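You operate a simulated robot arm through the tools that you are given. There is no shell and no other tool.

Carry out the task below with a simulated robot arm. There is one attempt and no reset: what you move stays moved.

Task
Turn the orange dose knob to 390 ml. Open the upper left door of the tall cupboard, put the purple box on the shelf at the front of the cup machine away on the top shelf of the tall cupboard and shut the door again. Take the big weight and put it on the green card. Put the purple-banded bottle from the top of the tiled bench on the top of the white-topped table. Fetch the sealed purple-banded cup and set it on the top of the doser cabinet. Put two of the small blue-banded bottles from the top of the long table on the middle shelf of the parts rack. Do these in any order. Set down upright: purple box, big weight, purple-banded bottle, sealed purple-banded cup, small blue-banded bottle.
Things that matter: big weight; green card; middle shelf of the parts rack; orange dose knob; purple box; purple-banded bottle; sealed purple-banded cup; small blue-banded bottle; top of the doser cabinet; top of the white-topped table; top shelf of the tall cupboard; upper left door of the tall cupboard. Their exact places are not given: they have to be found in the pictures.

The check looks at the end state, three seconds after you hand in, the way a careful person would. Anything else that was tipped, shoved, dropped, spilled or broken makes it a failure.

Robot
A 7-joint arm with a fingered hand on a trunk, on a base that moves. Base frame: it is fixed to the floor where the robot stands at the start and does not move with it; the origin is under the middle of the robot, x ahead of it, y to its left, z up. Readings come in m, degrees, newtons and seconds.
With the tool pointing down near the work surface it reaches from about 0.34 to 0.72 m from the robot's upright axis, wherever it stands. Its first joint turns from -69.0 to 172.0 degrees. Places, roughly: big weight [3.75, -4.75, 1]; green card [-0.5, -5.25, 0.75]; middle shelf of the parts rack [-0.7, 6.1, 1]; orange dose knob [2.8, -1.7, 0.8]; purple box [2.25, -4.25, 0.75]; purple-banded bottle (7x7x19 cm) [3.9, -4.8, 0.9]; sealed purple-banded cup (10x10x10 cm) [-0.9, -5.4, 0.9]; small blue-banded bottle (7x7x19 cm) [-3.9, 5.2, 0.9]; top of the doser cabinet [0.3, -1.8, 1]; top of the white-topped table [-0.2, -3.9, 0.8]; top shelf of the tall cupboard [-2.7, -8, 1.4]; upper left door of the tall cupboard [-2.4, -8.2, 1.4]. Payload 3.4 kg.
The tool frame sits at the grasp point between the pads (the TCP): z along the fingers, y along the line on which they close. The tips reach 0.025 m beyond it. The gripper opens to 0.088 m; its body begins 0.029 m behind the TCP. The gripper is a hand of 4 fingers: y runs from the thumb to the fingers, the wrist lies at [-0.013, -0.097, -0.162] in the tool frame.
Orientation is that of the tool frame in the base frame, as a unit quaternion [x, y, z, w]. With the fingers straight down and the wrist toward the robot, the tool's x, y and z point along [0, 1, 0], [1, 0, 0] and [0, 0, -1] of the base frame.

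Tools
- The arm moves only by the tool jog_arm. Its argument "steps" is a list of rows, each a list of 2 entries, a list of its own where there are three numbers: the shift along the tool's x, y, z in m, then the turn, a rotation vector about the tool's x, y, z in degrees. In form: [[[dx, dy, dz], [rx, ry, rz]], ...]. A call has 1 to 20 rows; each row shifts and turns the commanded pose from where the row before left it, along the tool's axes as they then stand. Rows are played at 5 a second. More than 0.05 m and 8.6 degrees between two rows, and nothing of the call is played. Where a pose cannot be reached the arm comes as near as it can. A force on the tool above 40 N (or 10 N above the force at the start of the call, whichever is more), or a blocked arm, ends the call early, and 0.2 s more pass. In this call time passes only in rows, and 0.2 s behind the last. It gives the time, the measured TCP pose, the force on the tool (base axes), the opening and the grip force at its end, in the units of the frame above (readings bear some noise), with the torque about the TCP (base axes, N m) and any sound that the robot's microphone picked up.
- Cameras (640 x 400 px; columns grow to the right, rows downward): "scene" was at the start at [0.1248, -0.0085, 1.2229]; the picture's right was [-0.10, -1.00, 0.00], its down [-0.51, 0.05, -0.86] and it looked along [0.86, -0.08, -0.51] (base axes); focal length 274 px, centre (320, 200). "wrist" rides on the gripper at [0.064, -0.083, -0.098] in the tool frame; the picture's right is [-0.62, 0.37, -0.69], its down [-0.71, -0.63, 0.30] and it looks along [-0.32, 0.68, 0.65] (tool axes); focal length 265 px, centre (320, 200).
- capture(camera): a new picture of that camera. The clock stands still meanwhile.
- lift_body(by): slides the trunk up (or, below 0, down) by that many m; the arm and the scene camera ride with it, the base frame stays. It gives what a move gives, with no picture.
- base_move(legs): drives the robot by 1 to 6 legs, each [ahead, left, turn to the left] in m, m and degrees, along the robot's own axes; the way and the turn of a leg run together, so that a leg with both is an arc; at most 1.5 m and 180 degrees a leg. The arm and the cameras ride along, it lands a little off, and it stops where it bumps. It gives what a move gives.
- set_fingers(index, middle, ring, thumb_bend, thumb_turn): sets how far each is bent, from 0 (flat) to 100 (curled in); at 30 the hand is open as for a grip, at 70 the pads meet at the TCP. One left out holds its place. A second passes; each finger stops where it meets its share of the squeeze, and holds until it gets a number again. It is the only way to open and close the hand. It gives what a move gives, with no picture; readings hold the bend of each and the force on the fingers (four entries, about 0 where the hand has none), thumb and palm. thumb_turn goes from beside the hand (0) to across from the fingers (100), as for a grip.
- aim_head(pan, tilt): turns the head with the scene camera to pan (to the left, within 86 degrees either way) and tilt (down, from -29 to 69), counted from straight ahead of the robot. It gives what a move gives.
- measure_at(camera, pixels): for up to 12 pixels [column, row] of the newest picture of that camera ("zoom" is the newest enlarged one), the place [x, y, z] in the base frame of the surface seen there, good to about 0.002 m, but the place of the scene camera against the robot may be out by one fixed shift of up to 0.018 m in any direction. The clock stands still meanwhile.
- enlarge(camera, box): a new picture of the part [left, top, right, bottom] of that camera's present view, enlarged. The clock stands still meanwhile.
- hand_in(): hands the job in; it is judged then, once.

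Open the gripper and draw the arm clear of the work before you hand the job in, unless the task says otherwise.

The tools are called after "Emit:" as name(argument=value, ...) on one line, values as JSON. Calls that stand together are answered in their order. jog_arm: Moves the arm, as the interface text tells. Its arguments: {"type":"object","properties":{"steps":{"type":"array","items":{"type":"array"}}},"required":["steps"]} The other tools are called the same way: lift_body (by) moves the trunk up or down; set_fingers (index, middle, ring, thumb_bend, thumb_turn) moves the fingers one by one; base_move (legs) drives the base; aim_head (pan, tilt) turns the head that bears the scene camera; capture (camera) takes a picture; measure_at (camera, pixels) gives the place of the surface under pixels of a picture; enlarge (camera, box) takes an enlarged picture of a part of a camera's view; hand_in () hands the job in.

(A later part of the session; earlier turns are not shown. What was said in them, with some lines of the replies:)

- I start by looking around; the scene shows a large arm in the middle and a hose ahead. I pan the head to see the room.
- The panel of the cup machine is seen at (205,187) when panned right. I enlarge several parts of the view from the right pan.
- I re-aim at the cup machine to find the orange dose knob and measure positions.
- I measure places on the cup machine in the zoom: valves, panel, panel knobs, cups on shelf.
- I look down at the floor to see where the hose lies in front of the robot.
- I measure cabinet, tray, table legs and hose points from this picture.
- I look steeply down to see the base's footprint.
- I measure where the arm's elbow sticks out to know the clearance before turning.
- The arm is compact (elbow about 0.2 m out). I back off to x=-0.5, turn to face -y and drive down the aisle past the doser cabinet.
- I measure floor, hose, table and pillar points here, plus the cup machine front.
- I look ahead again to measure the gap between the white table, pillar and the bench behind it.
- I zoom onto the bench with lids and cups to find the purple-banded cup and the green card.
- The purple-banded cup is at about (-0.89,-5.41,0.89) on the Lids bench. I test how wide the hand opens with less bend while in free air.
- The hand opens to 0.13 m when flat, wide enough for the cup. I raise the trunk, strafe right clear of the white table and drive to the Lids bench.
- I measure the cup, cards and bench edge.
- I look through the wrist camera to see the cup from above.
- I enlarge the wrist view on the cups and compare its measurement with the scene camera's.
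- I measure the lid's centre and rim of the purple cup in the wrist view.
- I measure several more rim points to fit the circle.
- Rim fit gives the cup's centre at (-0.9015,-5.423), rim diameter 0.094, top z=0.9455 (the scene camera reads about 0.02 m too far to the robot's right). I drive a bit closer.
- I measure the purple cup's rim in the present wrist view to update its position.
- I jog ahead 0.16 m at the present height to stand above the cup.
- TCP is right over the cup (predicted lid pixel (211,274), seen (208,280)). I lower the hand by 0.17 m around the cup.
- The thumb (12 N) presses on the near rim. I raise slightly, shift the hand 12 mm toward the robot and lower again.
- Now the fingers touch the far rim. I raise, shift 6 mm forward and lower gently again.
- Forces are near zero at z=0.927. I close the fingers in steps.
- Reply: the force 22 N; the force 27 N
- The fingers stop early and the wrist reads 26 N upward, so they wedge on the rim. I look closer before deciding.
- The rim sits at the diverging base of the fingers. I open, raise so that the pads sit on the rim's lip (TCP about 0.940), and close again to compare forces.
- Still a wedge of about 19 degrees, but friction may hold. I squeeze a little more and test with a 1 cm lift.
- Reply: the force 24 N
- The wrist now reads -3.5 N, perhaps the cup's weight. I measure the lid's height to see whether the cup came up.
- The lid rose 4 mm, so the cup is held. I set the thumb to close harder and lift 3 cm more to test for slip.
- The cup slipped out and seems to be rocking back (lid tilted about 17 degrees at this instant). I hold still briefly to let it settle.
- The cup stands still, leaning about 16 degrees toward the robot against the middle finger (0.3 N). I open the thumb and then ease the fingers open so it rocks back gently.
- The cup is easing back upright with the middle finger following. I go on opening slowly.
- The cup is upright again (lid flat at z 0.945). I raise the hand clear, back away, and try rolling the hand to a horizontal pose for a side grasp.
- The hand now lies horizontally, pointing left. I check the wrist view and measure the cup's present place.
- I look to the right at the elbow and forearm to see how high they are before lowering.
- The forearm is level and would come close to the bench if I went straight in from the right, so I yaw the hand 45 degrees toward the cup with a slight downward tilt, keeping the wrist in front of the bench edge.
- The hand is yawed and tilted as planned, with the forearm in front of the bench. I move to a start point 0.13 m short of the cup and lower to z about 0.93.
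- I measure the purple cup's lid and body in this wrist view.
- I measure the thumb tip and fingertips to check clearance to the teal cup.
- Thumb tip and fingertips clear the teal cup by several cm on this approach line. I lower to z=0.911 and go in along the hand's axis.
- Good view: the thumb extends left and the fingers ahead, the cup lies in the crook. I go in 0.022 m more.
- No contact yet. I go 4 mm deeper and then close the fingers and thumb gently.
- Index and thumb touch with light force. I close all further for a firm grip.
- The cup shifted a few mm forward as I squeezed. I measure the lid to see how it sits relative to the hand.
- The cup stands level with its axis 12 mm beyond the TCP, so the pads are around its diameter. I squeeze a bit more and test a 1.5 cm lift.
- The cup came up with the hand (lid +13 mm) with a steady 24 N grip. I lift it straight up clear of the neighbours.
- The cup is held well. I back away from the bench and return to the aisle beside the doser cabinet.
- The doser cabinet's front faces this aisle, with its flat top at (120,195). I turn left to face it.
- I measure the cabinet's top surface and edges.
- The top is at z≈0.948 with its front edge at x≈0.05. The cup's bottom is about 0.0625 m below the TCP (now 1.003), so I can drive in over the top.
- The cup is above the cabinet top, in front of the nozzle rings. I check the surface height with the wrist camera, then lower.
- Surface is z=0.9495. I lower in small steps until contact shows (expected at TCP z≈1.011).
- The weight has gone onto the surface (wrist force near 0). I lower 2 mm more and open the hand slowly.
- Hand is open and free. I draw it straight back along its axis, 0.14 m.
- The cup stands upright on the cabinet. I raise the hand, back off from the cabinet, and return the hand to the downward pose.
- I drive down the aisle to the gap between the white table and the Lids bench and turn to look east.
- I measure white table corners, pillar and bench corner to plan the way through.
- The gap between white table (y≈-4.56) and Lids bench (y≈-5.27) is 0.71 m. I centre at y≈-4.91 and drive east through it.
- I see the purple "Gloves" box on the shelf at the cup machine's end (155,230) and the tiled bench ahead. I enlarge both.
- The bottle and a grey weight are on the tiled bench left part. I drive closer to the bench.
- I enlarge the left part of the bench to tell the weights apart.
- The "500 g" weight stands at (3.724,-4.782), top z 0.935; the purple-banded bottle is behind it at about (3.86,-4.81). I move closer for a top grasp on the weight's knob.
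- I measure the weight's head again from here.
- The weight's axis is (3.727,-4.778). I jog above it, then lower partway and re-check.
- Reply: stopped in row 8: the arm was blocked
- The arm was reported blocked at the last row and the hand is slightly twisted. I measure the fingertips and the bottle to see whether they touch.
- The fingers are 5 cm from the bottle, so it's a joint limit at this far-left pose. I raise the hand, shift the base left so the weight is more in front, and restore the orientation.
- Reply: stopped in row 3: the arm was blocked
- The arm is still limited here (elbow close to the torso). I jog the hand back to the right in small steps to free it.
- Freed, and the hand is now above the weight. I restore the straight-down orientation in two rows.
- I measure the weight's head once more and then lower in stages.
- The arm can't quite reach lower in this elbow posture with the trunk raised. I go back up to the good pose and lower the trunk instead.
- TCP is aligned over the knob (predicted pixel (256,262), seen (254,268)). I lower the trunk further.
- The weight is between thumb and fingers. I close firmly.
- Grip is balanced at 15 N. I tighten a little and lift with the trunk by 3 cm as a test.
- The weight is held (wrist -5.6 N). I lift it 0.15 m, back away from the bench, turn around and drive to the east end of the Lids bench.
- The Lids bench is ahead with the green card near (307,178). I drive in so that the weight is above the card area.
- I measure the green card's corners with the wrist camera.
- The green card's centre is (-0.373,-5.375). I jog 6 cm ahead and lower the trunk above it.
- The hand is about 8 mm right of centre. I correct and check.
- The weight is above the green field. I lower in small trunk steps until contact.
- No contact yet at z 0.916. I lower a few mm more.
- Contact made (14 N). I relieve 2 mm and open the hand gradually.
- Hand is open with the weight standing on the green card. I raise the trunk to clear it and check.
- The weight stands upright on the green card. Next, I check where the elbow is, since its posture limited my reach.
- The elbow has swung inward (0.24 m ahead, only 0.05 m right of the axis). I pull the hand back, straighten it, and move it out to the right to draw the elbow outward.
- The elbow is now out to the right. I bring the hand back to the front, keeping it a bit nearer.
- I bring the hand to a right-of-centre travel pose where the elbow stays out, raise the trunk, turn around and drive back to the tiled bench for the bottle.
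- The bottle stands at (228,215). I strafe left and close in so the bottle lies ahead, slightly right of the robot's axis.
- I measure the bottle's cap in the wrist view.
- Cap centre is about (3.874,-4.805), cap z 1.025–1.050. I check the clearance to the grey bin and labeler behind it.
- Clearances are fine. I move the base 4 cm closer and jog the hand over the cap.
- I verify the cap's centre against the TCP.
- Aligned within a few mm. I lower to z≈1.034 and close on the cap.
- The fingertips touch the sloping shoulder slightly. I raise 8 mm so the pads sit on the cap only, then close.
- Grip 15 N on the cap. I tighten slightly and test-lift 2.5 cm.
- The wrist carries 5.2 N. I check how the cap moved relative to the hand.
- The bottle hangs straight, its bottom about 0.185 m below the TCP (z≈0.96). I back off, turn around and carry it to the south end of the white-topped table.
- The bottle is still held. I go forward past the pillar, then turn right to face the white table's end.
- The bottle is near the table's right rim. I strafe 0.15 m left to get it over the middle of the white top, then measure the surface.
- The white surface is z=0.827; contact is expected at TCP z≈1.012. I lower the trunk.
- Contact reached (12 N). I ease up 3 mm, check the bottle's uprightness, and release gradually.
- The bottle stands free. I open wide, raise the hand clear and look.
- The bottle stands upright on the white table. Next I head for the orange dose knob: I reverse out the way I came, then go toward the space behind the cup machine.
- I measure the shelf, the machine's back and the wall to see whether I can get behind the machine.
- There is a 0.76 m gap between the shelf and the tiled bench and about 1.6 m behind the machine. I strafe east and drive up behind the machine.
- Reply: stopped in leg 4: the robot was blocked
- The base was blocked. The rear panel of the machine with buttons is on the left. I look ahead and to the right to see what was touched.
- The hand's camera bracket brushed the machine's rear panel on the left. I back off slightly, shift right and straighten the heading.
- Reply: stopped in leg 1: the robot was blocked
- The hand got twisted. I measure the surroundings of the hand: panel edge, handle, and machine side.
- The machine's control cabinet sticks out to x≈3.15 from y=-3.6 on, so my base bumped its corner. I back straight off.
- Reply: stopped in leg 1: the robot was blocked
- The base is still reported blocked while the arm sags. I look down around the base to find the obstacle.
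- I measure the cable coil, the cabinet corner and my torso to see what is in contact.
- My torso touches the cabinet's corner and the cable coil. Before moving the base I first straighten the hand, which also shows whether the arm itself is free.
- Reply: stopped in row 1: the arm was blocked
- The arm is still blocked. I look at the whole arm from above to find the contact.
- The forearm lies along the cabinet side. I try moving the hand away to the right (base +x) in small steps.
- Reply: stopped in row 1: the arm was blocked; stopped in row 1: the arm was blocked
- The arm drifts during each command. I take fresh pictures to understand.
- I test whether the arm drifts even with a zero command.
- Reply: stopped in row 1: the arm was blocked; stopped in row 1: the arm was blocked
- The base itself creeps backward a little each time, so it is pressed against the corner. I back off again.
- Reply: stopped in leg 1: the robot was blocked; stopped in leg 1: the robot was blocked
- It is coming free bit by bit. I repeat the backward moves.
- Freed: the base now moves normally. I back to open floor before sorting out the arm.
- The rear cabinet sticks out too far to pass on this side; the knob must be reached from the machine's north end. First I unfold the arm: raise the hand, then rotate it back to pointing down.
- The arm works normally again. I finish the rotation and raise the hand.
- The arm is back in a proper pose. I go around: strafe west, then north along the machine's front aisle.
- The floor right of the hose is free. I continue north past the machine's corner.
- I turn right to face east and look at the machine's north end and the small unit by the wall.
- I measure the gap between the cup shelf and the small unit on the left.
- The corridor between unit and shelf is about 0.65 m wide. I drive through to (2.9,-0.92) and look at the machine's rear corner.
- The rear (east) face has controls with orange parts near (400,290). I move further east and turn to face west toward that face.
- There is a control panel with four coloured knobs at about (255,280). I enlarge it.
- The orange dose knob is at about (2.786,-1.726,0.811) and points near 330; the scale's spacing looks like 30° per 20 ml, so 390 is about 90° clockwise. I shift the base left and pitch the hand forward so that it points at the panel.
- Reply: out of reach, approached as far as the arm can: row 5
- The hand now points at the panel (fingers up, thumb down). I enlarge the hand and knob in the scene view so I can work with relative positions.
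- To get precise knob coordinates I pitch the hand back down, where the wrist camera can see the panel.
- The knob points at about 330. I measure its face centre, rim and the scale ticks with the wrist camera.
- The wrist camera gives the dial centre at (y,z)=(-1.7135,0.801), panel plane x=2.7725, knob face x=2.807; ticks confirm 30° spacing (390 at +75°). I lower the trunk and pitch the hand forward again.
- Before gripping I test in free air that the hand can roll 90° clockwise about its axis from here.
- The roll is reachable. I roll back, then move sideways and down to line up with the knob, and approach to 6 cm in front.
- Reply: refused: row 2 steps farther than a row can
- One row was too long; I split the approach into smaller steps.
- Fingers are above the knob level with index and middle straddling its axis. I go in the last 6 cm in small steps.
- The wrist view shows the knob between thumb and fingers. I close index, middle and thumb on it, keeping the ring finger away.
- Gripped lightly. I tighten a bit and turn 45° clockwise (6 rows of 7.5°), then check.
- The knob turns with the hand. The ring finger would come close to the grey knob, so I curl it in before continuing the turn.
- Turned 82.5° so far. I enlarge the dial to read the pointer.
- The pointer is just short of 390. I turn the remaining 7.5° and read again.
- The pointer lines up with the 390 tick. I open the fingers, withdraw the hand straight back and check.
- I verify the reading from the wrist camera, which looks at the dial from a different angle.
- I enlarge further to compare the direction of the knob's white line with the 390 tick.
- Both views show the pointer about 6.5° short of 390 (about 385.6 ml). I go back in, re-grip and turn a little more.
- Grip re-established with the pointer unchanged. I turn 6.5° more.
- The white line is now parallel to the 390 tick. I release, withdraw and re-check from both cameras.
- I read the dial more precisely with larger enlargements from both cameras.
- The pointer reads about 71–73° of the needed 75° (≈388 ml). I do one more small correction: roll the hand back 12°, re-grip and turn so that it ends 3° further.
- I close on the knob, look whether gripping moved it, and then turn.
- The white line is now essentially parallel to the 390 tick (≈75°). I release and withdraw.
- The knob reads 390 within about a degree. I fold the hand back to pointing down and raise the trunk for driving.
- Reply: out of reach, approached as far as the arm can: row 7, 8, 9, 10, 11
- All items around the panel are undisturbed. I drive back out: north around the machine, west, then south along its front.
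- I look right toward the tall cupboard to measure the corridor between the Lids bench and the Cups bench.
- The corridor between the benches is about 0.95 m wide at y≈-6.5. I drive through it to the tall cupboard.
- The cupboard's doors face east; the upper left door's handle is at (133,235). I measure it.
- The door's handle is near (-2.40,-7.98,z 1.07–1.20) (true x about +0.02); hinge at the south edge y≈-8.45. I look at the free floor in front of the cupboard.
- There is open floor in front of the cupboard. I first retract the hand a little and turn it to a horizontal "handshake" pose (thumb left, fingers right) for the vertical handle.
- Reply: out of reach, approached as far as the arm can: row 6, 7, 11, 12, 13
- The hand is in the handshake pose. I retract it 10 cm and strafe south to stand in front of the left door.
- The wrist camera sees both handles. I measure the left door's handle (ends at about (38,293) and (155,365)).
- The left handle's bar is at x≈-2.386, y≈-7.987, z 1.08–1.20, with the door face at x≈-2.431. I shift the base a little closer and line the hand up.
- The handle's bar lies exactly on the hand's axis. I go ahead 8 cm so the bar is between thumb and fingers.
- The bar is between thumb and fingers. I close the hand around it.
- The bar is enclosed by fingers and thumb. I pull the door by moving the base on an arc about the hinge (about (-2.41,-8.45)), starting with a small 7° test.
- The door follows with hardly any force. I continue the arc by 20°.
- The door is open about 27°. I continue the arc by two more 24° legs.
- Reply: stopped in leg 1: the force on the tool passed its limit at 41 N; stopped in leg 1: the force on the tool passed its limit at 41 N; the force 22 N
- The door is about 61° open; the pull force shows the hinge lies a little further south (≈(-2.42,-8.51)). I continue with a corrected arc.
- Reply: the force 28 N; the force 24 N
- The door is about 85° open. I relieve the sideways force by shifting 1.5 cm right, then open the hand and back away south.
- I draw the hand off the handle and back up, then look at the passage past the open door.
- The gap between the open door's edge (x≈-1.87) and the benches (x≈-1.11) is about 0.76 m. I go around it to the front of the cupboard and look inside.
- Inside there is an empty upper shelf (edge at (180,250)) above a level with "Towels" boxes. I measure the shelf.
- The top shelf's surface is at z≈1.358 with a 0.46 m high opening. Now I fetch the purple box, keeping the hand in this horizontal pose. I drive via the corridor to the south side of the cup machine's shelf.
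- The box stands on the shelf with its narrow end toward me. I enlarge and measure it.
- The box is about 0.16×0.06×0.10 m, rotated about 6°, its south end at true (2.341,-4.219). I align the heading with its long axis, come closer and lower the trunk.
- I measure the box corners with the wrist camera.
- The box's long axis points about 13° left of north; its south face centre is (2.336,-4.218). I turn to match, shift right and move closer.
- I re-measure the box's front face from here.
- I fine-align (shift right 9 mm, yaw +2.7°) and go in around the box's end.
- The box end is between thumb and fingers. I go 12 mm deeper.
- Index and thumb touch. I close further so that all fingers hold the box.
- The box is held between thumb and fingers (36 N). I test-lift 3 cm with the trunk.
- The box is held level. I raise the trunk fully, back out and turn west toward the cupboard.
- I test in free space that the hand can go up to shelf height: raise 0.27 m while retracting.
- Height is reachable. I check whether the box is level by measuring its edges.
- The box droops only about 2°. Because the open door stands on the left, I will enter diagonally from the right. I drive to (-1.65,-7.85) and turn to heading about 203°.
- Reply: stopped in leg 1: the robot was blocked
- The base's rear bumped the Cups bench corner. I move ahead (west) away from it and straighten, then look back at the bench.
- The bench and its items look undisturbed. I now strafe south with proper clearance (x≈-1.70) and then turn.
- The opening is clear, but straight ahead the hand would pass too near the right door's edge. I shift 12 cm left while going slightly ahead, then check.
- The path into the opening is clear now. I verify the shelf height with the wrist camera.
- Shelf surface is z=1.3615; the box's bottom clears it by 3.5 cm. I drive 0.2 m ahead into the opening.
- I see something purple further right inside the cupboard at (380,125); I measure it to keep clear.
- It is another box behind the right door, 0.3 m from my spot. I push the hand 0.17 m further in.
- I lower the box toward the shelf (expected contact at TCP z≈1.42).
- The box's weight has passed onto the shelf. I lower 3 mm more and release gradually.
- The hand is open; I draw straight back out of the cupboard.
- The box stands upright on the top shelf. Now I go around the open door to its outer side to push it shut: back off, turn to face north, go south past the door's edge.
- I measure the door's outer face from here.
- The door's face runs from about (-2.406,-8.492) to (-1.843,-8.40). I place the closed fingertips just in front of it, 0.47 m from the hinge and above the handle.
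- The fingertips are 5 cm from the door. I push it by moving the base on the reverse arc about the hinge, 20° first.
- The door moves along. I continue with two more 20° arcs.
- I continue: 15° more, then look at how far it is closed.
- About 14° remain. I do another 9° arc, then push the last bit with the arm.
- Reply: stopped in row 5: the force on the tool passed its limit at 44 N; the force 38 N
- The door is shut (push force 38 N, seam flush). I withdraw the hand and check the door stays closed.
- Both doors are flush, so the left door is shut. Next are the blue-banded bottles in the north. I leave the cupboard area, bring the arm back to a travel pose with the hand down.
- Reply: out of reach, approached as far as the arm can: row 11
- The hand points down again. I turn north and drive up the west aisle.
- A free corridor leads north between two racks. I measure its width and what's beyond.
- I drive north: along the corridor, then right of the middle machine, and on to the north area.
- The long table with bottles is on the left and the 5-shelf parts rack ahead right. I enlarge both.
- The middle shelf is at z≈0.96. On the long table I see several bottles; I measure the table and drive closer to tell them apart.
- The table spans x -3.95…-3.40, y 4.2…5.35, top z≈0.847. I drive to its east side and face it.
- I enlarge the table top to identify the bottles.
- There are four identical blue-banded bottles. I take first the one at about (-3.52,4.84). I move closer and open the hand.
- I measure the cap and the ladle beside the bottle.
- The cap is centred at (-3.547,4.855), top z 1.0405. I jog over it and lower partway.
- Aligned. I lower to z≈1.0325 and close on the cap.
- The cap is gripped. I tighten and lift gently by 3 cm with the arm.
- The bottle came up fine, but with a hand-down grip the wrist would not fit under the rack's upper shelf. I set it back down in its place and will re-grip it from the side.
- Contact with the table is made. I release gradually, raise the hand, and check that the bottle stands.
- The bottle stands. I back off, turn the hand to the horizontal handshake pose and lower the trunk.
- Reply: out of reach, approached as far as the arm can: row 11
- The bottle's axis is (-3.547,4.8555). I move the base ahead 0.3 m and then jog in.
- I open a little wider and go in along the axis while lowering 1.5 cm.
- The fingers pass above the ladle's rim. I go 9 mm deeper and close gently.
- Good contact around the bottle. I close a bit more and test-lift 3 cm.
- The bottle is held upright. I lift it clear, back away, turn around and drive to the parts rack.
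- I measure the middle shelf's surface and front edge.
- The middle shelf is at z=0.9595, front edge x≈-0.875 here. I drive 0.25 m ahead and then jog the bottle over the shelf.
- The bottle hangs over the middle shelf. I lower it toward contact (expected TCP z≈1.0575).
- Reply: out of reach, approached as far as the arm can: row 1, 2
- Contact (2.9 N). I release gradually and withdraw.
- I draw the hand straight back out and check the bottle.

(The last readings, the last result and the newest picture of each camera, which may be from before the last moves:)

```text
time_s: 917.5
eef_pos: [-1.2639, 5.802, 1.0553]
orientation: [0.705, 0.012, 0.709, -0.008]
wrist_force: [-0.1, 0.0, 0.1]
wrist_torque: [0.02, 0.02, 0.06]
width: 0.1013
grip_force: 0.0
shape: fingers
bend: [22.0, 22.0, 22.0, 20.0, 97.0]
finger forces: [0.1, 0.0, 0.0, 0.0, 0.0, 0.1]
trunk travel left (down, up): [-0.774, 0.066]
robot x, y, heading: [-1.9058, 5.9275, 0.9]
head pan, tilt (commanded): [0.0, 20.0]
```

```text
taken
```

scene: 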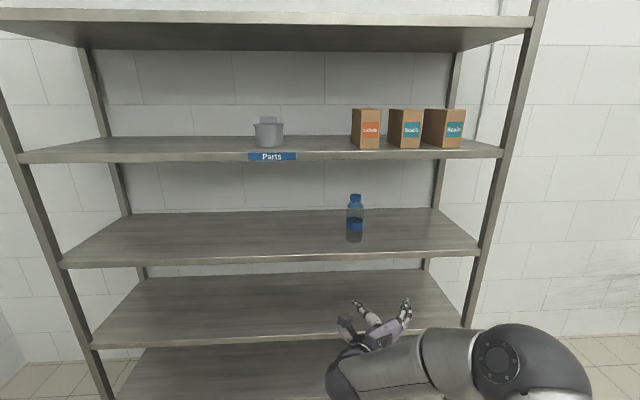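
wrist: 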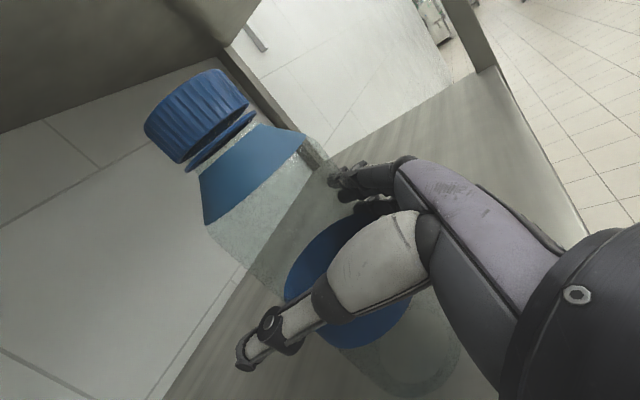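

The first bottle stands upright on the middle shelf. I go back to the table for the second one, at about (-3.64,4.31).

Emit:
base_move(legs=[[-0.2, -0.5, 0], [0, 0, 179], [0.2, 0.65, 0], [0.2, 0.6, 0]])

Emit:
lift_body(by=-0.1)

Emit:
aim_head(pan=0, tilt=30)

Emit:
capture(camera="scene")

Emit:
capture(camera="wrist")

```text
time_s: 934.4
eef_pos: [-3.144, 4.3246, 1.0568]
orientation: [0.002, -0.705, -0.001, 0.709]
wrist_force: [0.2, 0.4, 0.0]
wrist_torque: [0.02, 0.02, -0.04]
width: 0.101
grip_force: 0.0
shape: fingers
bend: [22.0, 22.0, 22.0, 20.0, 97.0]
finger forces: [0.0, 0.0, 0.1, 0.1, 0.0, 0.0]
trunk travel left (down, up): [-0.774, 0.066]
robot x, y, heading: [-2.5065, 4.1843, 179.5]
head pan, tilt (commanded): [0.0, 20.0]
```

```text
time_s: 935.7
eef_pos: [-3.1442, 4.3239, 0.9562]
orientation: [0.003, -0.705, -0.002, 0.709]
wrist_force: [-0.3, -0.3, 0.4]
wrist_torque: [0.02, 0.02, 0.03]
width: 0.1011
grip_force: 0.1
shape: fingers
bend: [22.0, 22.0, 22.0, 20.0, 97.0]
finger forces: [0.0, 0.0, 0.0, 0.0, 0.0, 0.0]
trunk travel left (down, up): [-0.674, 0.166]
robot x, y, heading: [-2.5087, 4.1853, 179.6]
head pan, tilt (commanded): [0.0, 20.0]
```

```text
time_s: 936.4
eef_pos: [-3.1458, 4.3244, 0.9551]
orientation: [0.002, -0.704, -0.001, 0.71]
wrist_force: [-0.2, 0.2, -0.3]
wrist_torque: [-0.02, 0.0, 0.02]
width: 0.1008
grip_force: 0.0
shape: fingers
bend: [22.0, 22.0, 22.0, 20.0, 97.0]
finger forces: [0.0, 0.0, 0.1, 0.0, 0.0, 0.0]
trunk travel left (down, up): [-0.674, 0.166]
robot x, y, heading: [-2.5042, 4.1801, 179.7]
head pan, tilt (commanded): [0.0, 30.0]
```

```text
taken
```

scene: 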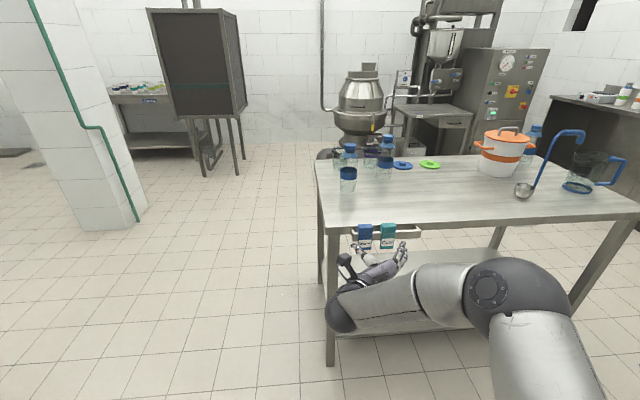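

```text
taken
```

wrist: 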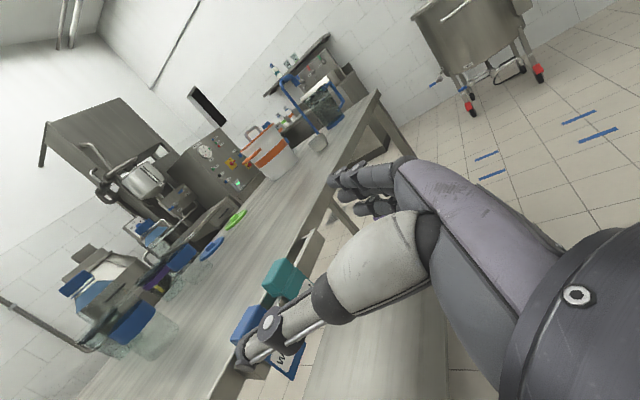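

I enlarge the wrist and scene views on the left bottle to get its position.

Emit:
enlarge(camera="wrist", box=[50, 220, 230, 380])

Emit:
enlarge(camera="scene", box=[310, 130, 430, 260])

Emit:
measure_at(camera="scene", pixels=[[349, 147], [348, 157], [348, 173], [342, 173], [354, 173], [384, 165], [387, 142], [365, 229], [386, 229], [330, 225], [348, 190]])

```text
2.50 times, centred on (140, 300) of wrist
```

zoom: 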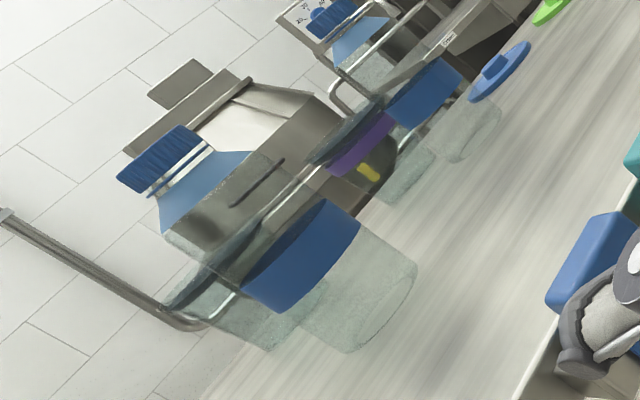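

```text
3.08 times, centred on (370, 195) of scene
```

zoom: 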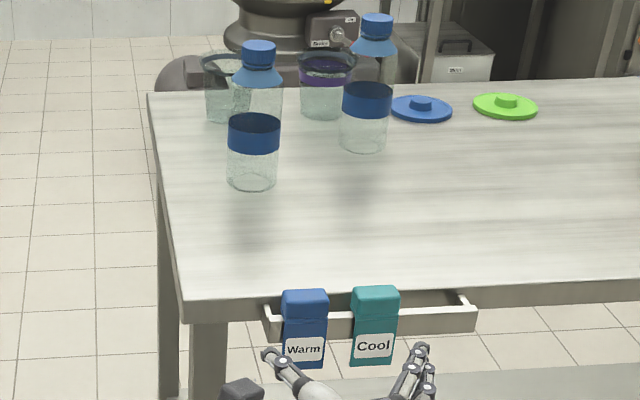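

```text
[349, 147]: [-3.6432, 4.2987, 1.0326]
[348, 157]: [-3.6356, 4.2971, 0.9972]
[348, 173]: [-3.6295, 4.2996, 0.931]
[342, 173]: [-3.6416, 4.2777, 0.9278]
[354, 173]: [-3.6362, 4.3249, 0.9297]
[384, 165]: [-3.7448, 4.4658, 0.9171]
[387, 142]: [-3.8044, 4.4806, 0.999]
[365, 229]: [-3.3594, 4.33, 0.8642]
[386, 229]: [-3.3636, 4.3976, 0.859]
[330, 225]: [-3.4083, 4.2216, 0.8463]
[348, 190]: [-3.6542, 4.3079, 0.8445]
```

I refine the bottle's position with the wrist camera.

Emit:
measure_at(camera="wrist", pixels=[[132, 320], [122, 325], [145, 315], [100, 298], [78, 285], [110, 295], [85, 290], [255, 325], [285, 280]])

Emit:
base_move(legs=[[0.32, 0.028, 0]])

Emit:
capture(camera="wrist")

Emit:
capture(camera="scene")

```text
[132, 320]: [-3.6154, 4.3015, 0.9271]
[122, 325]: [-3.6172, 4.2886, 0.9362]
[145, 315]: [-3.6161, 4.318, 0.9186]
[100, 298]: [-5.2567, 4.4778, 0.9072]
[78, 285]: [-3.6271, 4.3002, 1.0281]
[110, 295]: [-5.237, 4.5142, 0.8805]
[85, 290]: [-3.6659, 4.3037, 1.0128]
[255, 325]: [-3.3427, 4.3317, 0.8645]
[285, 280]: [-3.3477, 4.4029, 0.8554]
```

```text
time_s: 938.6
eef_pos: [-3.4649, 4.3002, 0.9568]
orientation: [0.002, -0.705, -0.002, 0.709]
wrist_force: [0.0, 0.0, -1.1]
wrist_torque: [-0.02, 0.0, 0.0]
width: 0.1011
grip_force: 0.0
shape: fingers
bend: [22.0, 22.0, 22.0, 20.0, 97.0]
finger forces: [0.1, 0.0, 0.0, 0.0, 0.0, 0.0]
trunk travel left (down, up): [-0.674, 0.166]
robot x, y, heading: [-2.825, 4.1557, 179.3]
head pan, tilt (commanded): [0.0, 30.0]
```

```text
taken
```

wrist: 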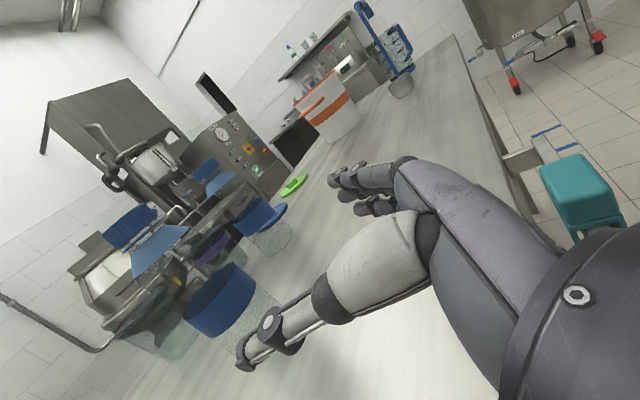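

```text
taken
```

scene: 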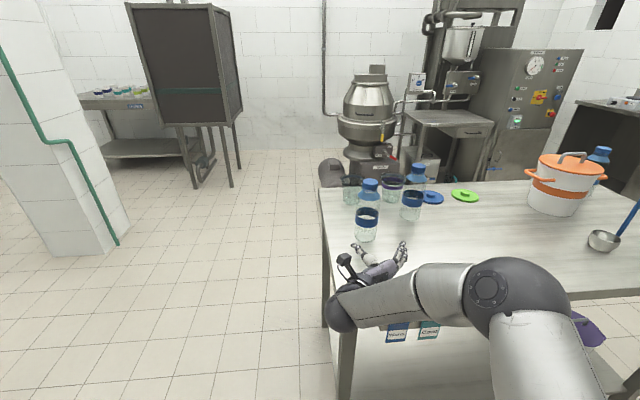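

I measure the band once more from closer.

Emit:
measure_at(camera="wrist", pixels=[[220, 300], [205, 308], [235, 290], [195, 315], [245, 285], [130, 225], [215, 310], [230, 310]])

```text
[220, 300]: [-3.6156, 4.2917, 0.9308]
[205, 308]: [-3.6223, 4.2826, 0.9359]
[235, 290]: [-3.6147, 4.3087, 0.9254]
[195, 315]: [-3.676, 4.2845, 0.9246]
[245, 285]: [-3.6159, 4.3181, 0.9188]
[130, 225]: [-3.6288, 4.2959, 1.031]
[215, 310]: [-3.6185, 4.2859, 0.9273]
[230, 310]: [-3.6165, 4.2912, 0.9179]
```

The axis is (-3.649,4.304). I go in along it: 0.17 m ahead in steps.

Emit:
jog_arm(steps=[[[0.005, 0.004, 0.02], [0, 0, 0]], [[0, 0, 0.03], [0, 0, 0]], [[0, 0, 0.03], [0, 0, 0]], [[0, 0, 0.03], [0, 0, 0]], [[0, 0, 0.03], [0, 0, 0]], [[0, 0, 0.02], [0, 0, 0]], [[0, 0, 0.008], [0, 0, 0]], [[0, 0, 0], [0, 0, 0]]])

Emit:
capture(camera="wrist")

Emit:
enlarge(camera="scene", box=[310, 150, 470, 280])

```text
time_s: 940.4
eef_pos: [-3.6127, 4.3102, 0.9629]
orientation: [0.002, -0.705, -0.002, 0.709]
wrist_force: [0.3, 0.8, 0.2]
wrist_torque: [0.03, 0.01, -0.02]
width: 0.1014
grip_force: 0.1
shape: fingers
bend: [22.0, 22.0, 22.0, 20.0, 97.0]
finger forces: [0.1, 0.0, 0.0, 0.1, 0.0, 0.0]
out of reach, approached as far as the arm can: row 6, 7
trunk travel left (down, up): [-0.674, 0.166]
robot x, y, heading: [-2.8214, 4.1566, 179.5]
head pan, tilt (commanded): [0.0, 30.0]
```

```text
taken
```

wrist: 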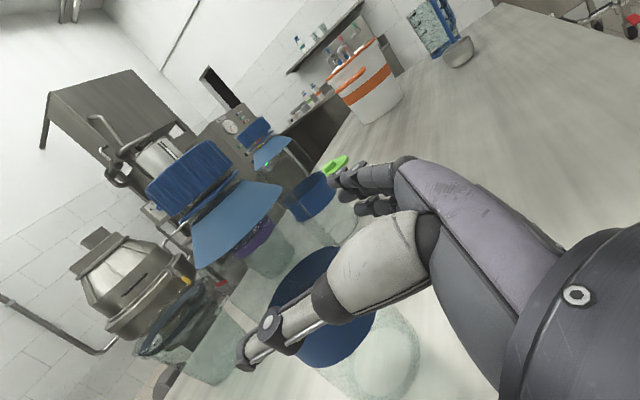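

```text
3.08 times, centred on (390, 215) of scene
```

zoom: 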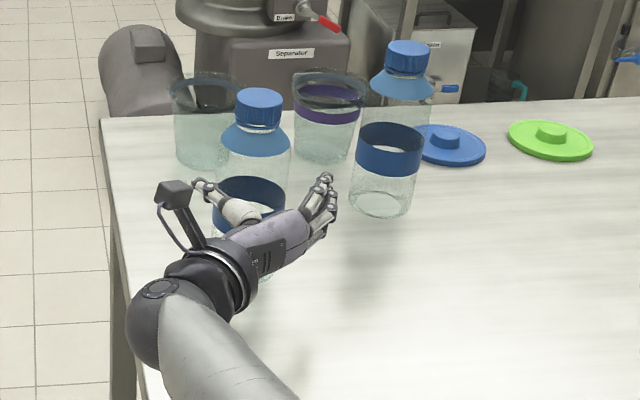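

The arm is at full stretch, 2.5 cm short. I bring the base 2 cm closer.

Emit:
base_move(legs=[[0.02, 0.004, 0]])

Emit:
enlarge(camera="scene", box=[310, 150, 470, 280])

```text
time_s: 941.2
eef_pos: [-3.6321, 4.3053, 0.9633]
orientation: [0.002, -0.706, -0.002, 0.709]
wrist_force: [-0.2, 0.6, -0.6]
wrist_torque: [-0.02, 0.03, 0.01]
width: 0.101
grip_force: 0.1
shape: fingers
bend: [22.0, 22.0, 22.0, 20.0, 97.0]
finger forces: [0.1, 0.1, 0.0, 0.0, 0.0, 0.0]
trunk travel left (down, up): [-0.674, 0.166]
robot x, y, heading: [-2.8451, 4.1557, 179.5]
head pan, tilt (commanded): [0.0, 30.0]
```

```text
3.08 times, centred on (390, 215) of scene
```

zoom: 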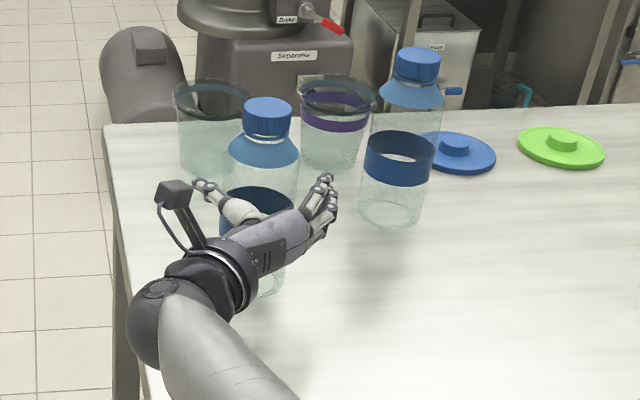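

Positioned (axis 17 mm beyond TCP). I close the hand on the bottle.

Emit:
set_fingers(index=35, middle=35, ring=35, thumb_bend=32)

Emit:
set_fingers(index=44, middle=48, ring=48, thumb_bend=46)

Emit:
enlarge(camera="scene", box=[310, 150, 470, 280])

Emit:
capture(camera="wrist")

```text
time_s: 942.2
eef_pos: [-3.6315, 4.3065, 0.9637]
orientation: [0.002, -0.705, -0.001, 0.709]
wrist_force: [-0.8, 0.2, -0.8]
wrist_torque: [0.01, 0.01, 0.02]
width: 0.078
grip_force: 0.1
shape: fingers
bend: [35.0, 35.0, 35.0, 32.0, 98.0]
finger forces: [0.0, 0.1, 0.0, 0.0, 0.0, 0.1]
trunk travel left (down, up): [-0.674, 0.166]
robot x, y, heading: [-2.8455, 4.1523, 179.4]
head pan, tilt (commanded): [0.0, 30.0]
```

```text
time_s: 943.2
eef_pos: [-3.6331, 4.3055, 0.9631]
orientation: [0.002, -0.704, -0.001, 0.71]
wrist_force: [-0.6, 0.5, 0.3]
wrist_torque: [0.02, 0.0, 0.03]
width: 0.064
grip_force: 6.8
shape: fingers
bend: [42.0, 45.0, 44.0, 39.0, 98.0]
finger forces: [1.7, 2.6, 2.6, 0.1, 6.8, 0.0]
trunk travel left (down, up): [-0.674, 0.166]
robot x, y, heading: [-2.8475, 4.1522, 179.1]
head pan, tilt (commanded): [0.0, 30.0]
```

```text
3.08 times, centred on (390, 215) of scene
```

zoom: 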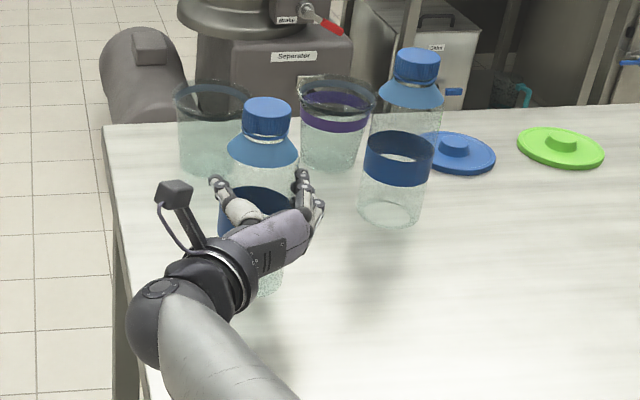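

```text
taken
```

wrist: 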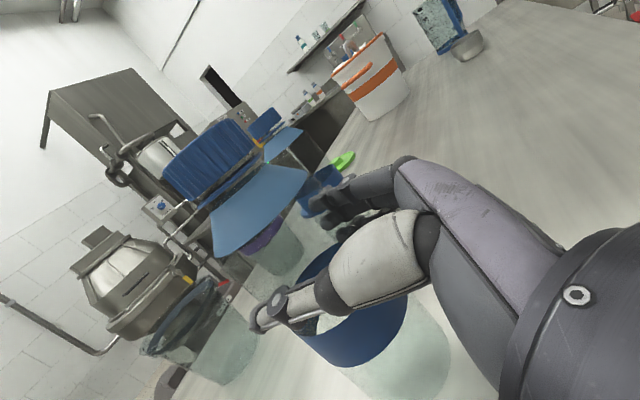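

The grip is a little short of the bottle's diameter. I loosen, move the base 8 mm further, and close again.

Emit:
set_fingers(index=33, middle=33, ring=33, thumb_bend=30)

Emit:
base_move(legs=[[0.008, 0.0, 0]])

Emit:
set_fingers(index=44, middle=48, ring=48, thumb_bend=46)

```text
time_s: 944.2
eef_pos: [-3.6318, 4.3052, 0.9627]
orientation: [0.002, -0.704, -0.002, 0.71]
wrist_force: [0.3, -0.2, -0.4]
wrist_torque: [0.01, -0.03, -0.04]
width: 0.0813
grip_force: 0.1
shape: fingers
bend: [33.0, 33.0, 33.0, 30.0, 98.0]
finger forces: [0.0, 0.0, 0.1, 0.0, 0.1, 0.0]
trunk travel left (down, up): [-0.674, 0.166]
robot x, y, heading: [-2.8456, 4.1547, 179.5]
head pan, tilt (commanded): [0.0, 30.0]
```

```text
time_s: 944.9
eef_pos: [-3.6397, 4.3072, 0.9643]
orientation: [0.002, -0.705, -0.002, 0.709]
wrist_force: [0.1, -0.6, 0.4]
wrist_torque: [-0.01, -0.04, -0.02]
width: 0.0815
grip_force: 0.0
shape: fingers
bend: [33.0, 33.0, 33.0, 30.0, 98.0]
finger forces: [0.0, 0.0, 0.0, 0.1, 0.1, 0.0]
trunk travel left (down, up): [-0.674, 0.166]
robot x, y, heading: [-2.8544, 4.1532, 179.2]
head pan, tilt (commanded): [0.0, 30.0]
```

```text
time_s: 945.9
eef_pos: [-3.6405, 4.3053, 0.9628]
orientation: [0.001, -0.704, -0.002, 0.71]
wrist_force: [-0.3, -0.2, -0.5]
wrist_torque: [0.02, 0.02, 0.01]
width: 0.0673
grip_force: 8.4
shape: fingers
bend: [40.0, 45.0, 44.0, 39.0, 98.0]
finger forces: [3.9, 2.1, 2.6, 0.1, 9.1, 0.0]
trunk travel left (down, up): [-0.674, 0.166]
robot x, y, heading: [-2.8533, 4.1522, 179.6]
head pan, tilt (commanded): [0.0, 30.0]
```

Better: width 0.067 with all fingers sharing. I tighten and test-lift 3 cm.

Emit:
set_fingers(index=50, middle=57, ring=57, thumb_bend=59)

Emit:
lift_body(by=0.03)

Emit:
capture(camera="wrist")

Emit:
enlarge(camera="scene", box=[310, 150, 470, 280])

```text
time_s: 946.9
eef_pos: [-3.6411, 4.3054, 0.9618]
orientation: [0.002, -0.705, -0.001, 0.709]
wrist_force: [0.0, 0.2, 0.1]
wrist_torque: [0.04, 0.01, -0.01]
width: 0.0655
grip_force: 17.3
shape: fingers
bend: [43.0, 49.0, 48.0, 38.0, 98.0]
finger forces: [5.5, 5.2, 5.9, 0.0, 16.9, 0.0]
trunk travel left (down, up): [-0.674, 0.166]
robot x, y, heading: [-2.8508, 4.1549, 179.1]
head pan, tilt (commanded): [0.0, 30.0]
```

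```text
time_s: 947.7
eef_pos: [-3.6402, 4.3071, 0.9928]
orientation: [0.002, -0.704, -0.002, 0.71]
wrist_force: [1.0, 0.9, -0.2]
wrist_torque: [0.02, 0.0, 0.01]
width: 0.0655
grip_force: 16.4
shape: fingers
bend: [43.0, 49.0, 48.0, 38.0, 98.0]
finger forces: [5.4, 5.1, 5.7, 0.1, 17.0, 0.1]
trunk travel left (down, up): [-0.704, 0.136]
robot x, y, heading: [-2.8556, 4.1516, 179.2]
head pan, tilt (commanded): [0.0, 30.0]
```

```text
taken
```

wrist: 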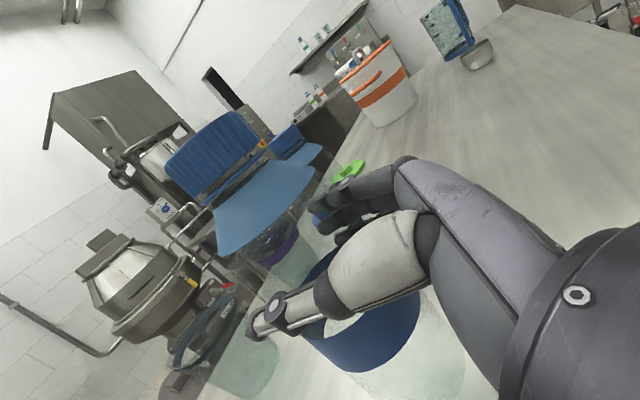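

```text
3.08 times, centred on (390, 215) of scene
```

zoom: 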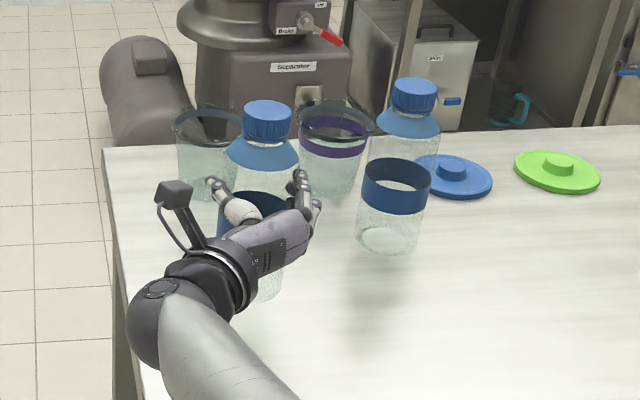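

The second bottle is held. I lift it clear, back away, retract the arm a little, turn around and drive to the rack.

Emit:
lift_body(by=0.12)

Emit:
base_move(legs=[[-0.6, 0, 0]])

Emit:
jog_arm(steps=[[[0, 0, -0.03], [0, 0, 0]], [[0, 0, -0.03], [0, 0, 0]], [[0, 0, -0.03], [0, 0, 0]], [[0, 0, -0.03], [0, 0, 0]]])

Emit:
base_move(legs=[[0, 0, -179], [0.2, 1.1, 0], [0.2, 1.05, 0]])

Emit:
aim_head(pan=0, tilt=20)

Emit:
capture(camera="scene")

Emit:
capture(camera="wrist")

```text
time_s: 949.2
eef_pos: [-3.6393, 4.3058, 1.1126]
orientation: [0.0, -0.705, -0.001, 0.71]
wrist_force: [0.2, 0.2, -0.6]
wrist_torque: [0.01, 0.05, -0.01]
width: 0.0653
grip_force: 16.4
shape: fingers
bend: [43.0, 49.0, 48.0, 38.0, 98.0]
finger forces: [5.4, 5.1, 5.7, 0.0, 17.0, 0.0]
trunk travel left (down, up): [-0.824, 0.016]
robot x, y, heading: [-2.8567, 4.1533, 179.6]
head pan, tilt (commanded): [0.0, 30.0]
```

```text
time_s: 952.5
eef_pos: [-3.0417, 4.3013, 1.1135]
orientation: [0.001, -0.705, -0.003, 0.709]
wrist_force: [0.3, 0.0, -0.1]
wrist_torque: [0.02, -0.01, 0.01]
width: 0.0656
grip_force: 16.9
shape: fingers
bend: [43.0, 49.0, 48.0, 38.0, 98.0]
finger forces: [5.4, 5.2, 5.7, 0.0, 17.0, 0.0]
trunk travel left (down, up): [-0.824, 0.016]
robot x, y, heading: [-2.2556, 4.1446, 179.2]
head pan, tilt (commanded): [0.0, 30.0]
```

```text
time_s: 953.5
eef_pos: [-2.9198, 4.3028, 1.1134]
orientation: [0.0, -0.704, -0.003, 0.71]
wrist_force: [-0.4, 0.2, 0.8]
wrist_torque: [-0.01, 0.03, -0.01]
width: 0.0648
grip_force: 16.0
shape: fingers
bend: [43.0, 50.0, 48.0, 38.0, 98.0]
finger forces: [5.2, 5.3, 5.6, 0.1, 16.6, 0.0]
trunk travel left (down, up): [-0.824, 0.016]
robot x, y, heading: [-2.2524, 4.1463, 179.4]
head pan, tilt (commanded): [0.0, 30.0]
```

```text
time_s: 971.6
eef_pos: [-1.2236, 6.1647, 1.1128]
orientation: [0.705, 0.012, 0.709, -0.009]
wrist_force: [-0.1, 0.4, -0.2]
wrist_torque: [0.01, 0.02, -0.01]
width: 0.0646
grip_force: 14.9
shape: fingers
bend: [44.0, 50.0, 48.0, 39.0, 98.0]
finger forces: [5.0, 5.1, 5.2, 0.0, 15.4, 0.0]
trunk travel left (down, up): [-0.824, 0.016]
robot x, y, heading: [-1.8944, 6.2963, 0.9]
head pan, tilt (commanded): [0.0, 30.0]
```

```text
time_s: 972.3
eef_pos: [-1.2245, 6.1648, 1.1122]
orientation: [0.704, 0.012, 0.71, -0.01]
wrist_force: [-0.1, 0.6, 0.8]
wrist_torque: [0.01, -0.01, -0.02]
width: 0.0647
grip_force: 15.1
shape: fingers
bend: [44.0, 50.0, 48.0, 39.0, 98.0]
finger forces: [4.9, 5.1, 5.2, 0.0, 15.5, 0.0]
trunk travel left (down, up): [-0.824, 0.016]
robot x, y, heading: [-1.8989, 6.2976, 0.9]
head pan, tilt (commanded): [0.0, 20.0]
```

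```text
taken
```

scene: 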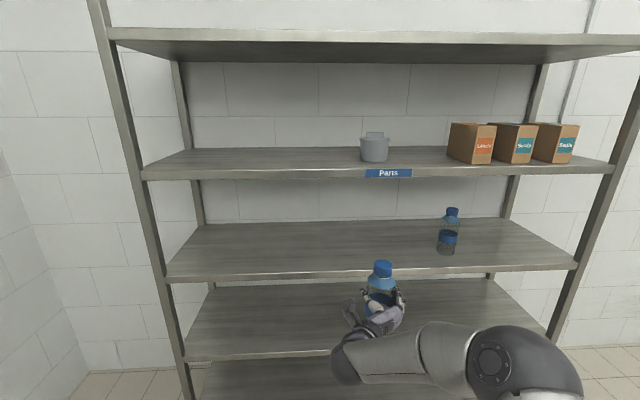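

```text
taken
```

wrist: 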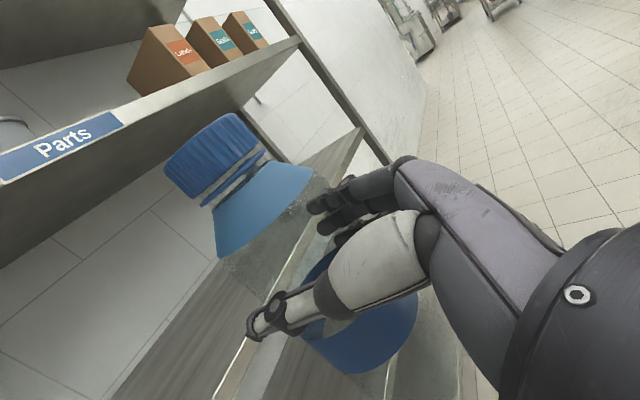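

I drive 0.3 m ahead and jog the bottle over the middle shelf, left of the first one.

Emit:
base_move(legs=[[0.3, 0, 0]])

Emit:
jog_arm(steps=[[[0, 0, 0.035], [0, 0, 0]], [[0, 0, 0.035], [0, 0, 0]], [[0, 0, 0.035], [0, 0, 0]], [[0, 0, 0.03], [0, 0, 0]], [[0, 0, 0], [0, 0, 0]]])

Emit:
capture(camera="scene")

Emit:
capture(camera="wrist")

```text
time_s: 974.4
eef_pos: [-0.9237, 6.1718, 1.1126]
orientation: [0.705, 0.011, 0.71, -0.009]
wrist_force: [0.0, -0.1, -0.8]
wrist_torque: [0.01, -0.01, 0.01]
width: 0.0647
grip_force: 15.7
shape: fingers
bend: [44.0, 50.0, 48.0, 39.0, 98.0]
finger forces: [4.9, 5.1, 5.2, 0.0, 15.4, 0.0]
trunk travel left (down, up): [-0.824, 0.016]
robot x, y, heading: [-1.5943, 6.3074, 1.3]
head pan, tilt (commanded): [0.0, 20.0]
```

```text
time_s: 975.6
eef_pos: [-0.8056, 6.1725, 1.1138]
orientation: [0.705, 0.011, 0.709, -0.01]
wrist_force: [-0.8, 0.0, -0.3]
wrist_torque: [0.0, -0.03, 0.02]
width: 0.0649
grip_force: 15.4
shape: fingers
bend: [44.0, 50.0, 48.0, 39.0, 98.0]
finger forces: [5.0, 5.1, 5.2, 0.0, 15.2, 0.0]
out of reach, approached as far as the arm can: row 4
trunk travel left (down, up): [-0.824, 0.016]
robot x, y, heading: [-1.5955, 6.3056, 1.1]
head pan, tilt (commanded): [0.0, 20.0]
```

```text
taken
```

scene: 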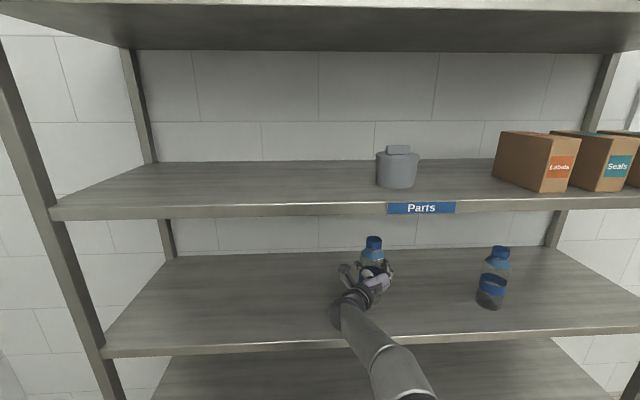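

```text
taken
```

wrist: 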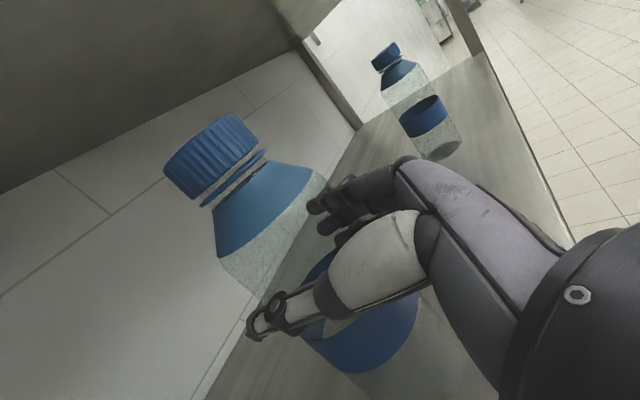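

The bottle is 10 cm inside the edge. I lower it with the trunk (expected contact at TCP z≈1.072).

Emit:
lift_body(by=-0.034)

Emit:
lift_body(by=-0.005)

Emit:
lift_body(by=-0.003)

```text
time_s: 976.4
eef_pos: [-0.804, 6.1714, 1.0789]
orientation: [0.705, 0.012, 0.709, -0.009]
wrist_force: [-0.4, 1.1, 0.2]
wrist_torque: [0.02, 0.01, 0.01]
width: 0.0645
grip_force: 15.3
shape: fingers
bend: [44.0, 50.0, 48.0, 39.0, 98.0]
finger forces: [4.9, 5.1, 5.0, 0.0, 15.2, 0.0]
trunk travel left (down, up): [-0.79, 0.05]
robot x, y, heading: [-1.5926, 6.306, 1.1]
head pan, tilt (commanded): [0.0, 20.0]
```

```text
time_s: 976.9
eef_pos: [-0.8051, 6.1708, 1.0747]
orientation: [0.705, 0.012, 0.709, -0.009]
wrist_force: [0.7, 0.4, -1.1]
wrist_torque: [-0.04, -0.02, 0.01]
width: 0.0644
grip_force: 15.4
shape: fingers
bend: [44.0, 50.0, 48.0, 39.0, 98.0]
finger forces: [4.8, 5.1, 5.3, 0.0, 15.2, 0.1]
trunk travel left (down, up): [-0.785, 0.055]
robot x, y, heading: [-1.5949, 6.3004, 1.2]
head pan, tilt (commanded): [0.0, 20.0]
```

```text
time_s: 977.4
eef_pos: [-0.8051, 6.1714, 1.073]
orientation: [0.704, 0.012, 0.71, -0.008]
wrist_force: [-0.5, -0.1, 2.8]
wrist_torque: [-0.1, -0.02, 0.0]
width: 0.0647
grip_force: 15.6
shape: fingers
bend: [44.0, 50.0, 48.0, 39.0, 98.0]
finger forces: [4.8, 5.2, 5.3, 0.0, 15.5, 0.0]
trunk travel left (down, up): [-0.782, 0.058]
robot x, y, heading: [-1.5933, 6.3021, 1.2]
head pan, tilt (commanded): [0.0, 20.0]
```

Contact (2.8 N). I release gradually.

Emit:
set_fingers(index=41, middle=46, ring=44, thumb_bend=38)

Emit:
set_fingers(index=34, middle=38, ring=37, thumb_bend=31)

Emit:
set_fingers(index=22, middle=22, ring=22, thumb_bend=19)

Emit:
enlarge(camera="scene", box=[290, 200, 450, 330])

Emit:
capture(camera="wrist")

```text
time_s: 978.4
eef_pos: [-0.8054, 6.1718, 1.0732]
orientation: [0.705, 0.012, 0.709, -0.009]
wrist_force: [-0.5, 1.7, 1.5]
wrist_torque: [0.03, -0.01, -0.01]
width: 0.0692
grip_force: 2.8
shape: fingers
bend: [40.0, 45.0, 44.0, 36.0, 98.0]
finger forces: [1.4, 1.1, 0.2, 0.1, 2.9, 0.1]
trunk travel left (down, up): [-0.782, 0.058]
robot x, y, heading: [-1.5942, 6.3056, 1.4]
head pan, tilt (commanded): [0.0, 20.0]
```

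```text
time_s: 979.4
eef_pos: [-0.8043, 6.1729, 1.0715]
orientation: [0.704, 0.011, 0.71, -0.01]
wrist_force: [-0.8, -0.4, -0.5]
wrist_torque: [0.0, 0.01, 0.03]
width: 0.079
grip_force: 0.1
shape: fingers
bend: [34.0, 38.0, 37.0, 31.0, 98.0]
finger forces: [0.0, 0.0, 0.1, 0.0, 0.0, 0.1]
trunk travel left (down, up): [-0.782, 0.058]
robot x, y, heading: [-1.5969, 6.3049, 1.1]
head pan, tilt (commanded): [0.0, 20.0]
```

```text
time_s: 980.4
eef_pos: [-0.8053, 6.1709, 1.0721]
orientation: [0.704, 0.012, 0.71, -0.009]
wrist_force: [-0.5, 0.3, -1.2]
wrist_torque: [0.01, 0.0, 0.02]
width: 0.1014
grip_force: 0.0
shape: fingers
bend: [22.0, 22.0, 22.0, 19.0, 97.0]
finger forces: [0.1, 0.1, 0.1, 0.0, 0.0, 0.0]
trunk travel left (down, up): [-0.782, 0.058]
robot x, y, heading: [-1.5929, 6.3039, 1.1]
head pan, tilt (commanded): [0.0, 20.0]
```

```text
3.08 times, centred on (370, 265) of scene
```

zoom: 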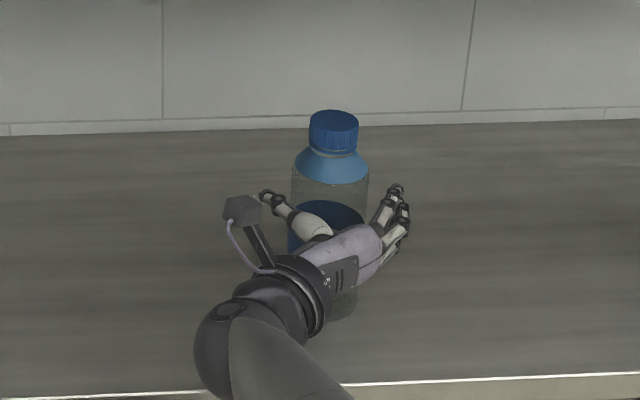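

```text
taken
```

wrist: 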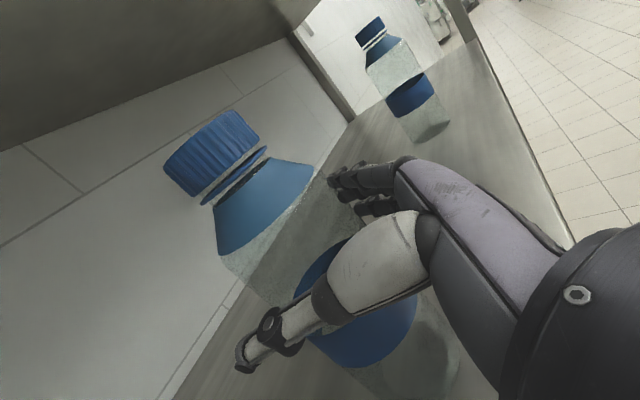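

I withdraw by backing the base straight out and check both bottles.

Emit:
base_move(legs=[[-0.15, 0, 0], [-0.4, 0, 0]])

Emit:
capture(camera="scene")

Emit:
enlarge(camera="scene", box=[300, 180, 500, 300])

```text
time_s: 983.9
eef_pos: [-1.3495, 6.1597, 1.073]
orientation: [0.704, 0.01, 0.71, -0.008]
wrist_force: [0.2, -0.2, -0.2]
wrist_torque: [0.03, -0.02, 0.01]
width: 0.1019
grip_force: 0.0
shape: fingers
bend: [22.0, 22.0, 22.0, 19.0, 97.0]
finger forces: [0.0, 0.1, 0.0, 0.0, 0.0, 0.0]
trunk travel left (down, up): [-0.782, 0.058]
robot x, y, heading: [-2.1381, 6.2962, 1.1]
head pan, tilt (commanded): [0.0, 20.0]
```

```text
taken
```

scene: 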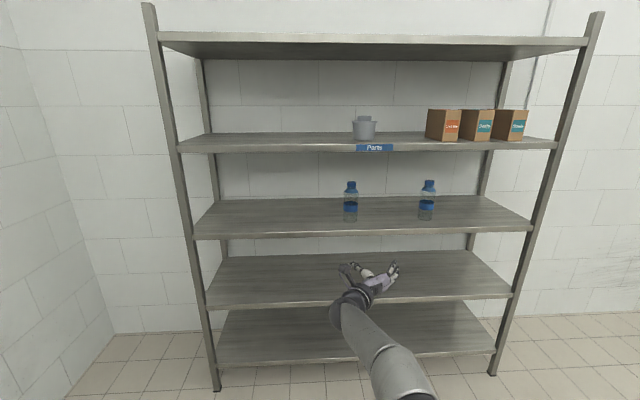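

```text
3.20 times, centred on (400, 240) of scene
```

zoom: 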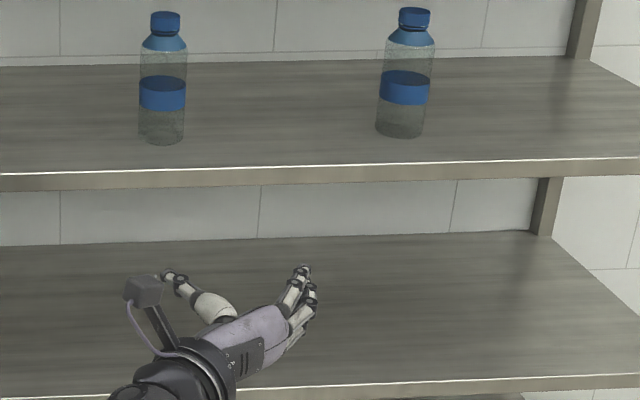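

Both blue-banded bottles stand upright on the middle shelf. All parts of the job are done, the hand is open and the arm is clear of the rack, so I hand the job in.

Emit:
hand_in()

```text
The job is handed in.
```

I finished all six tasks and handed the job in. The check's result has not come back yet.

| Task | State when I last saw it |
|---|---|
| Orange dose knob | Pointer on the 390 tick; I read about 389.5 ml. |
| Purple box | Upright on the top shelf of the tall cupboard, with the upper left door shut flush. |
| Big weight (500 g) | Upright on the green "Washed" card. |
| Purple-banded bottle | Upright on the white-topped table. |
| Sealed purple-banded cup | Upright on the top of the doser cabinet. |
| Two blue-banded bottles | Upright on the middle (third of five) shelf of the parts rack. |

Three contacts on the way could count against the result:
- **Sealed cup:** it slipped out of my first grip and leaned about 16° against a finger. I eased it back upright and then took it from the side. It never fell over.
- **Cup machine:** I drove into the corner of its rear cabinet and the cable coil hanging there, and had to back out. I did not see anything moved or pressed.
- **Cups bench:** the rear of the base bumped a corner of the bench. The items I could see on it were still standing afterwards.

I used the "Washed" card as the green card because it was the only green card I saw on the bench. The gripper was open and the arm clear of the rack when I handed in.
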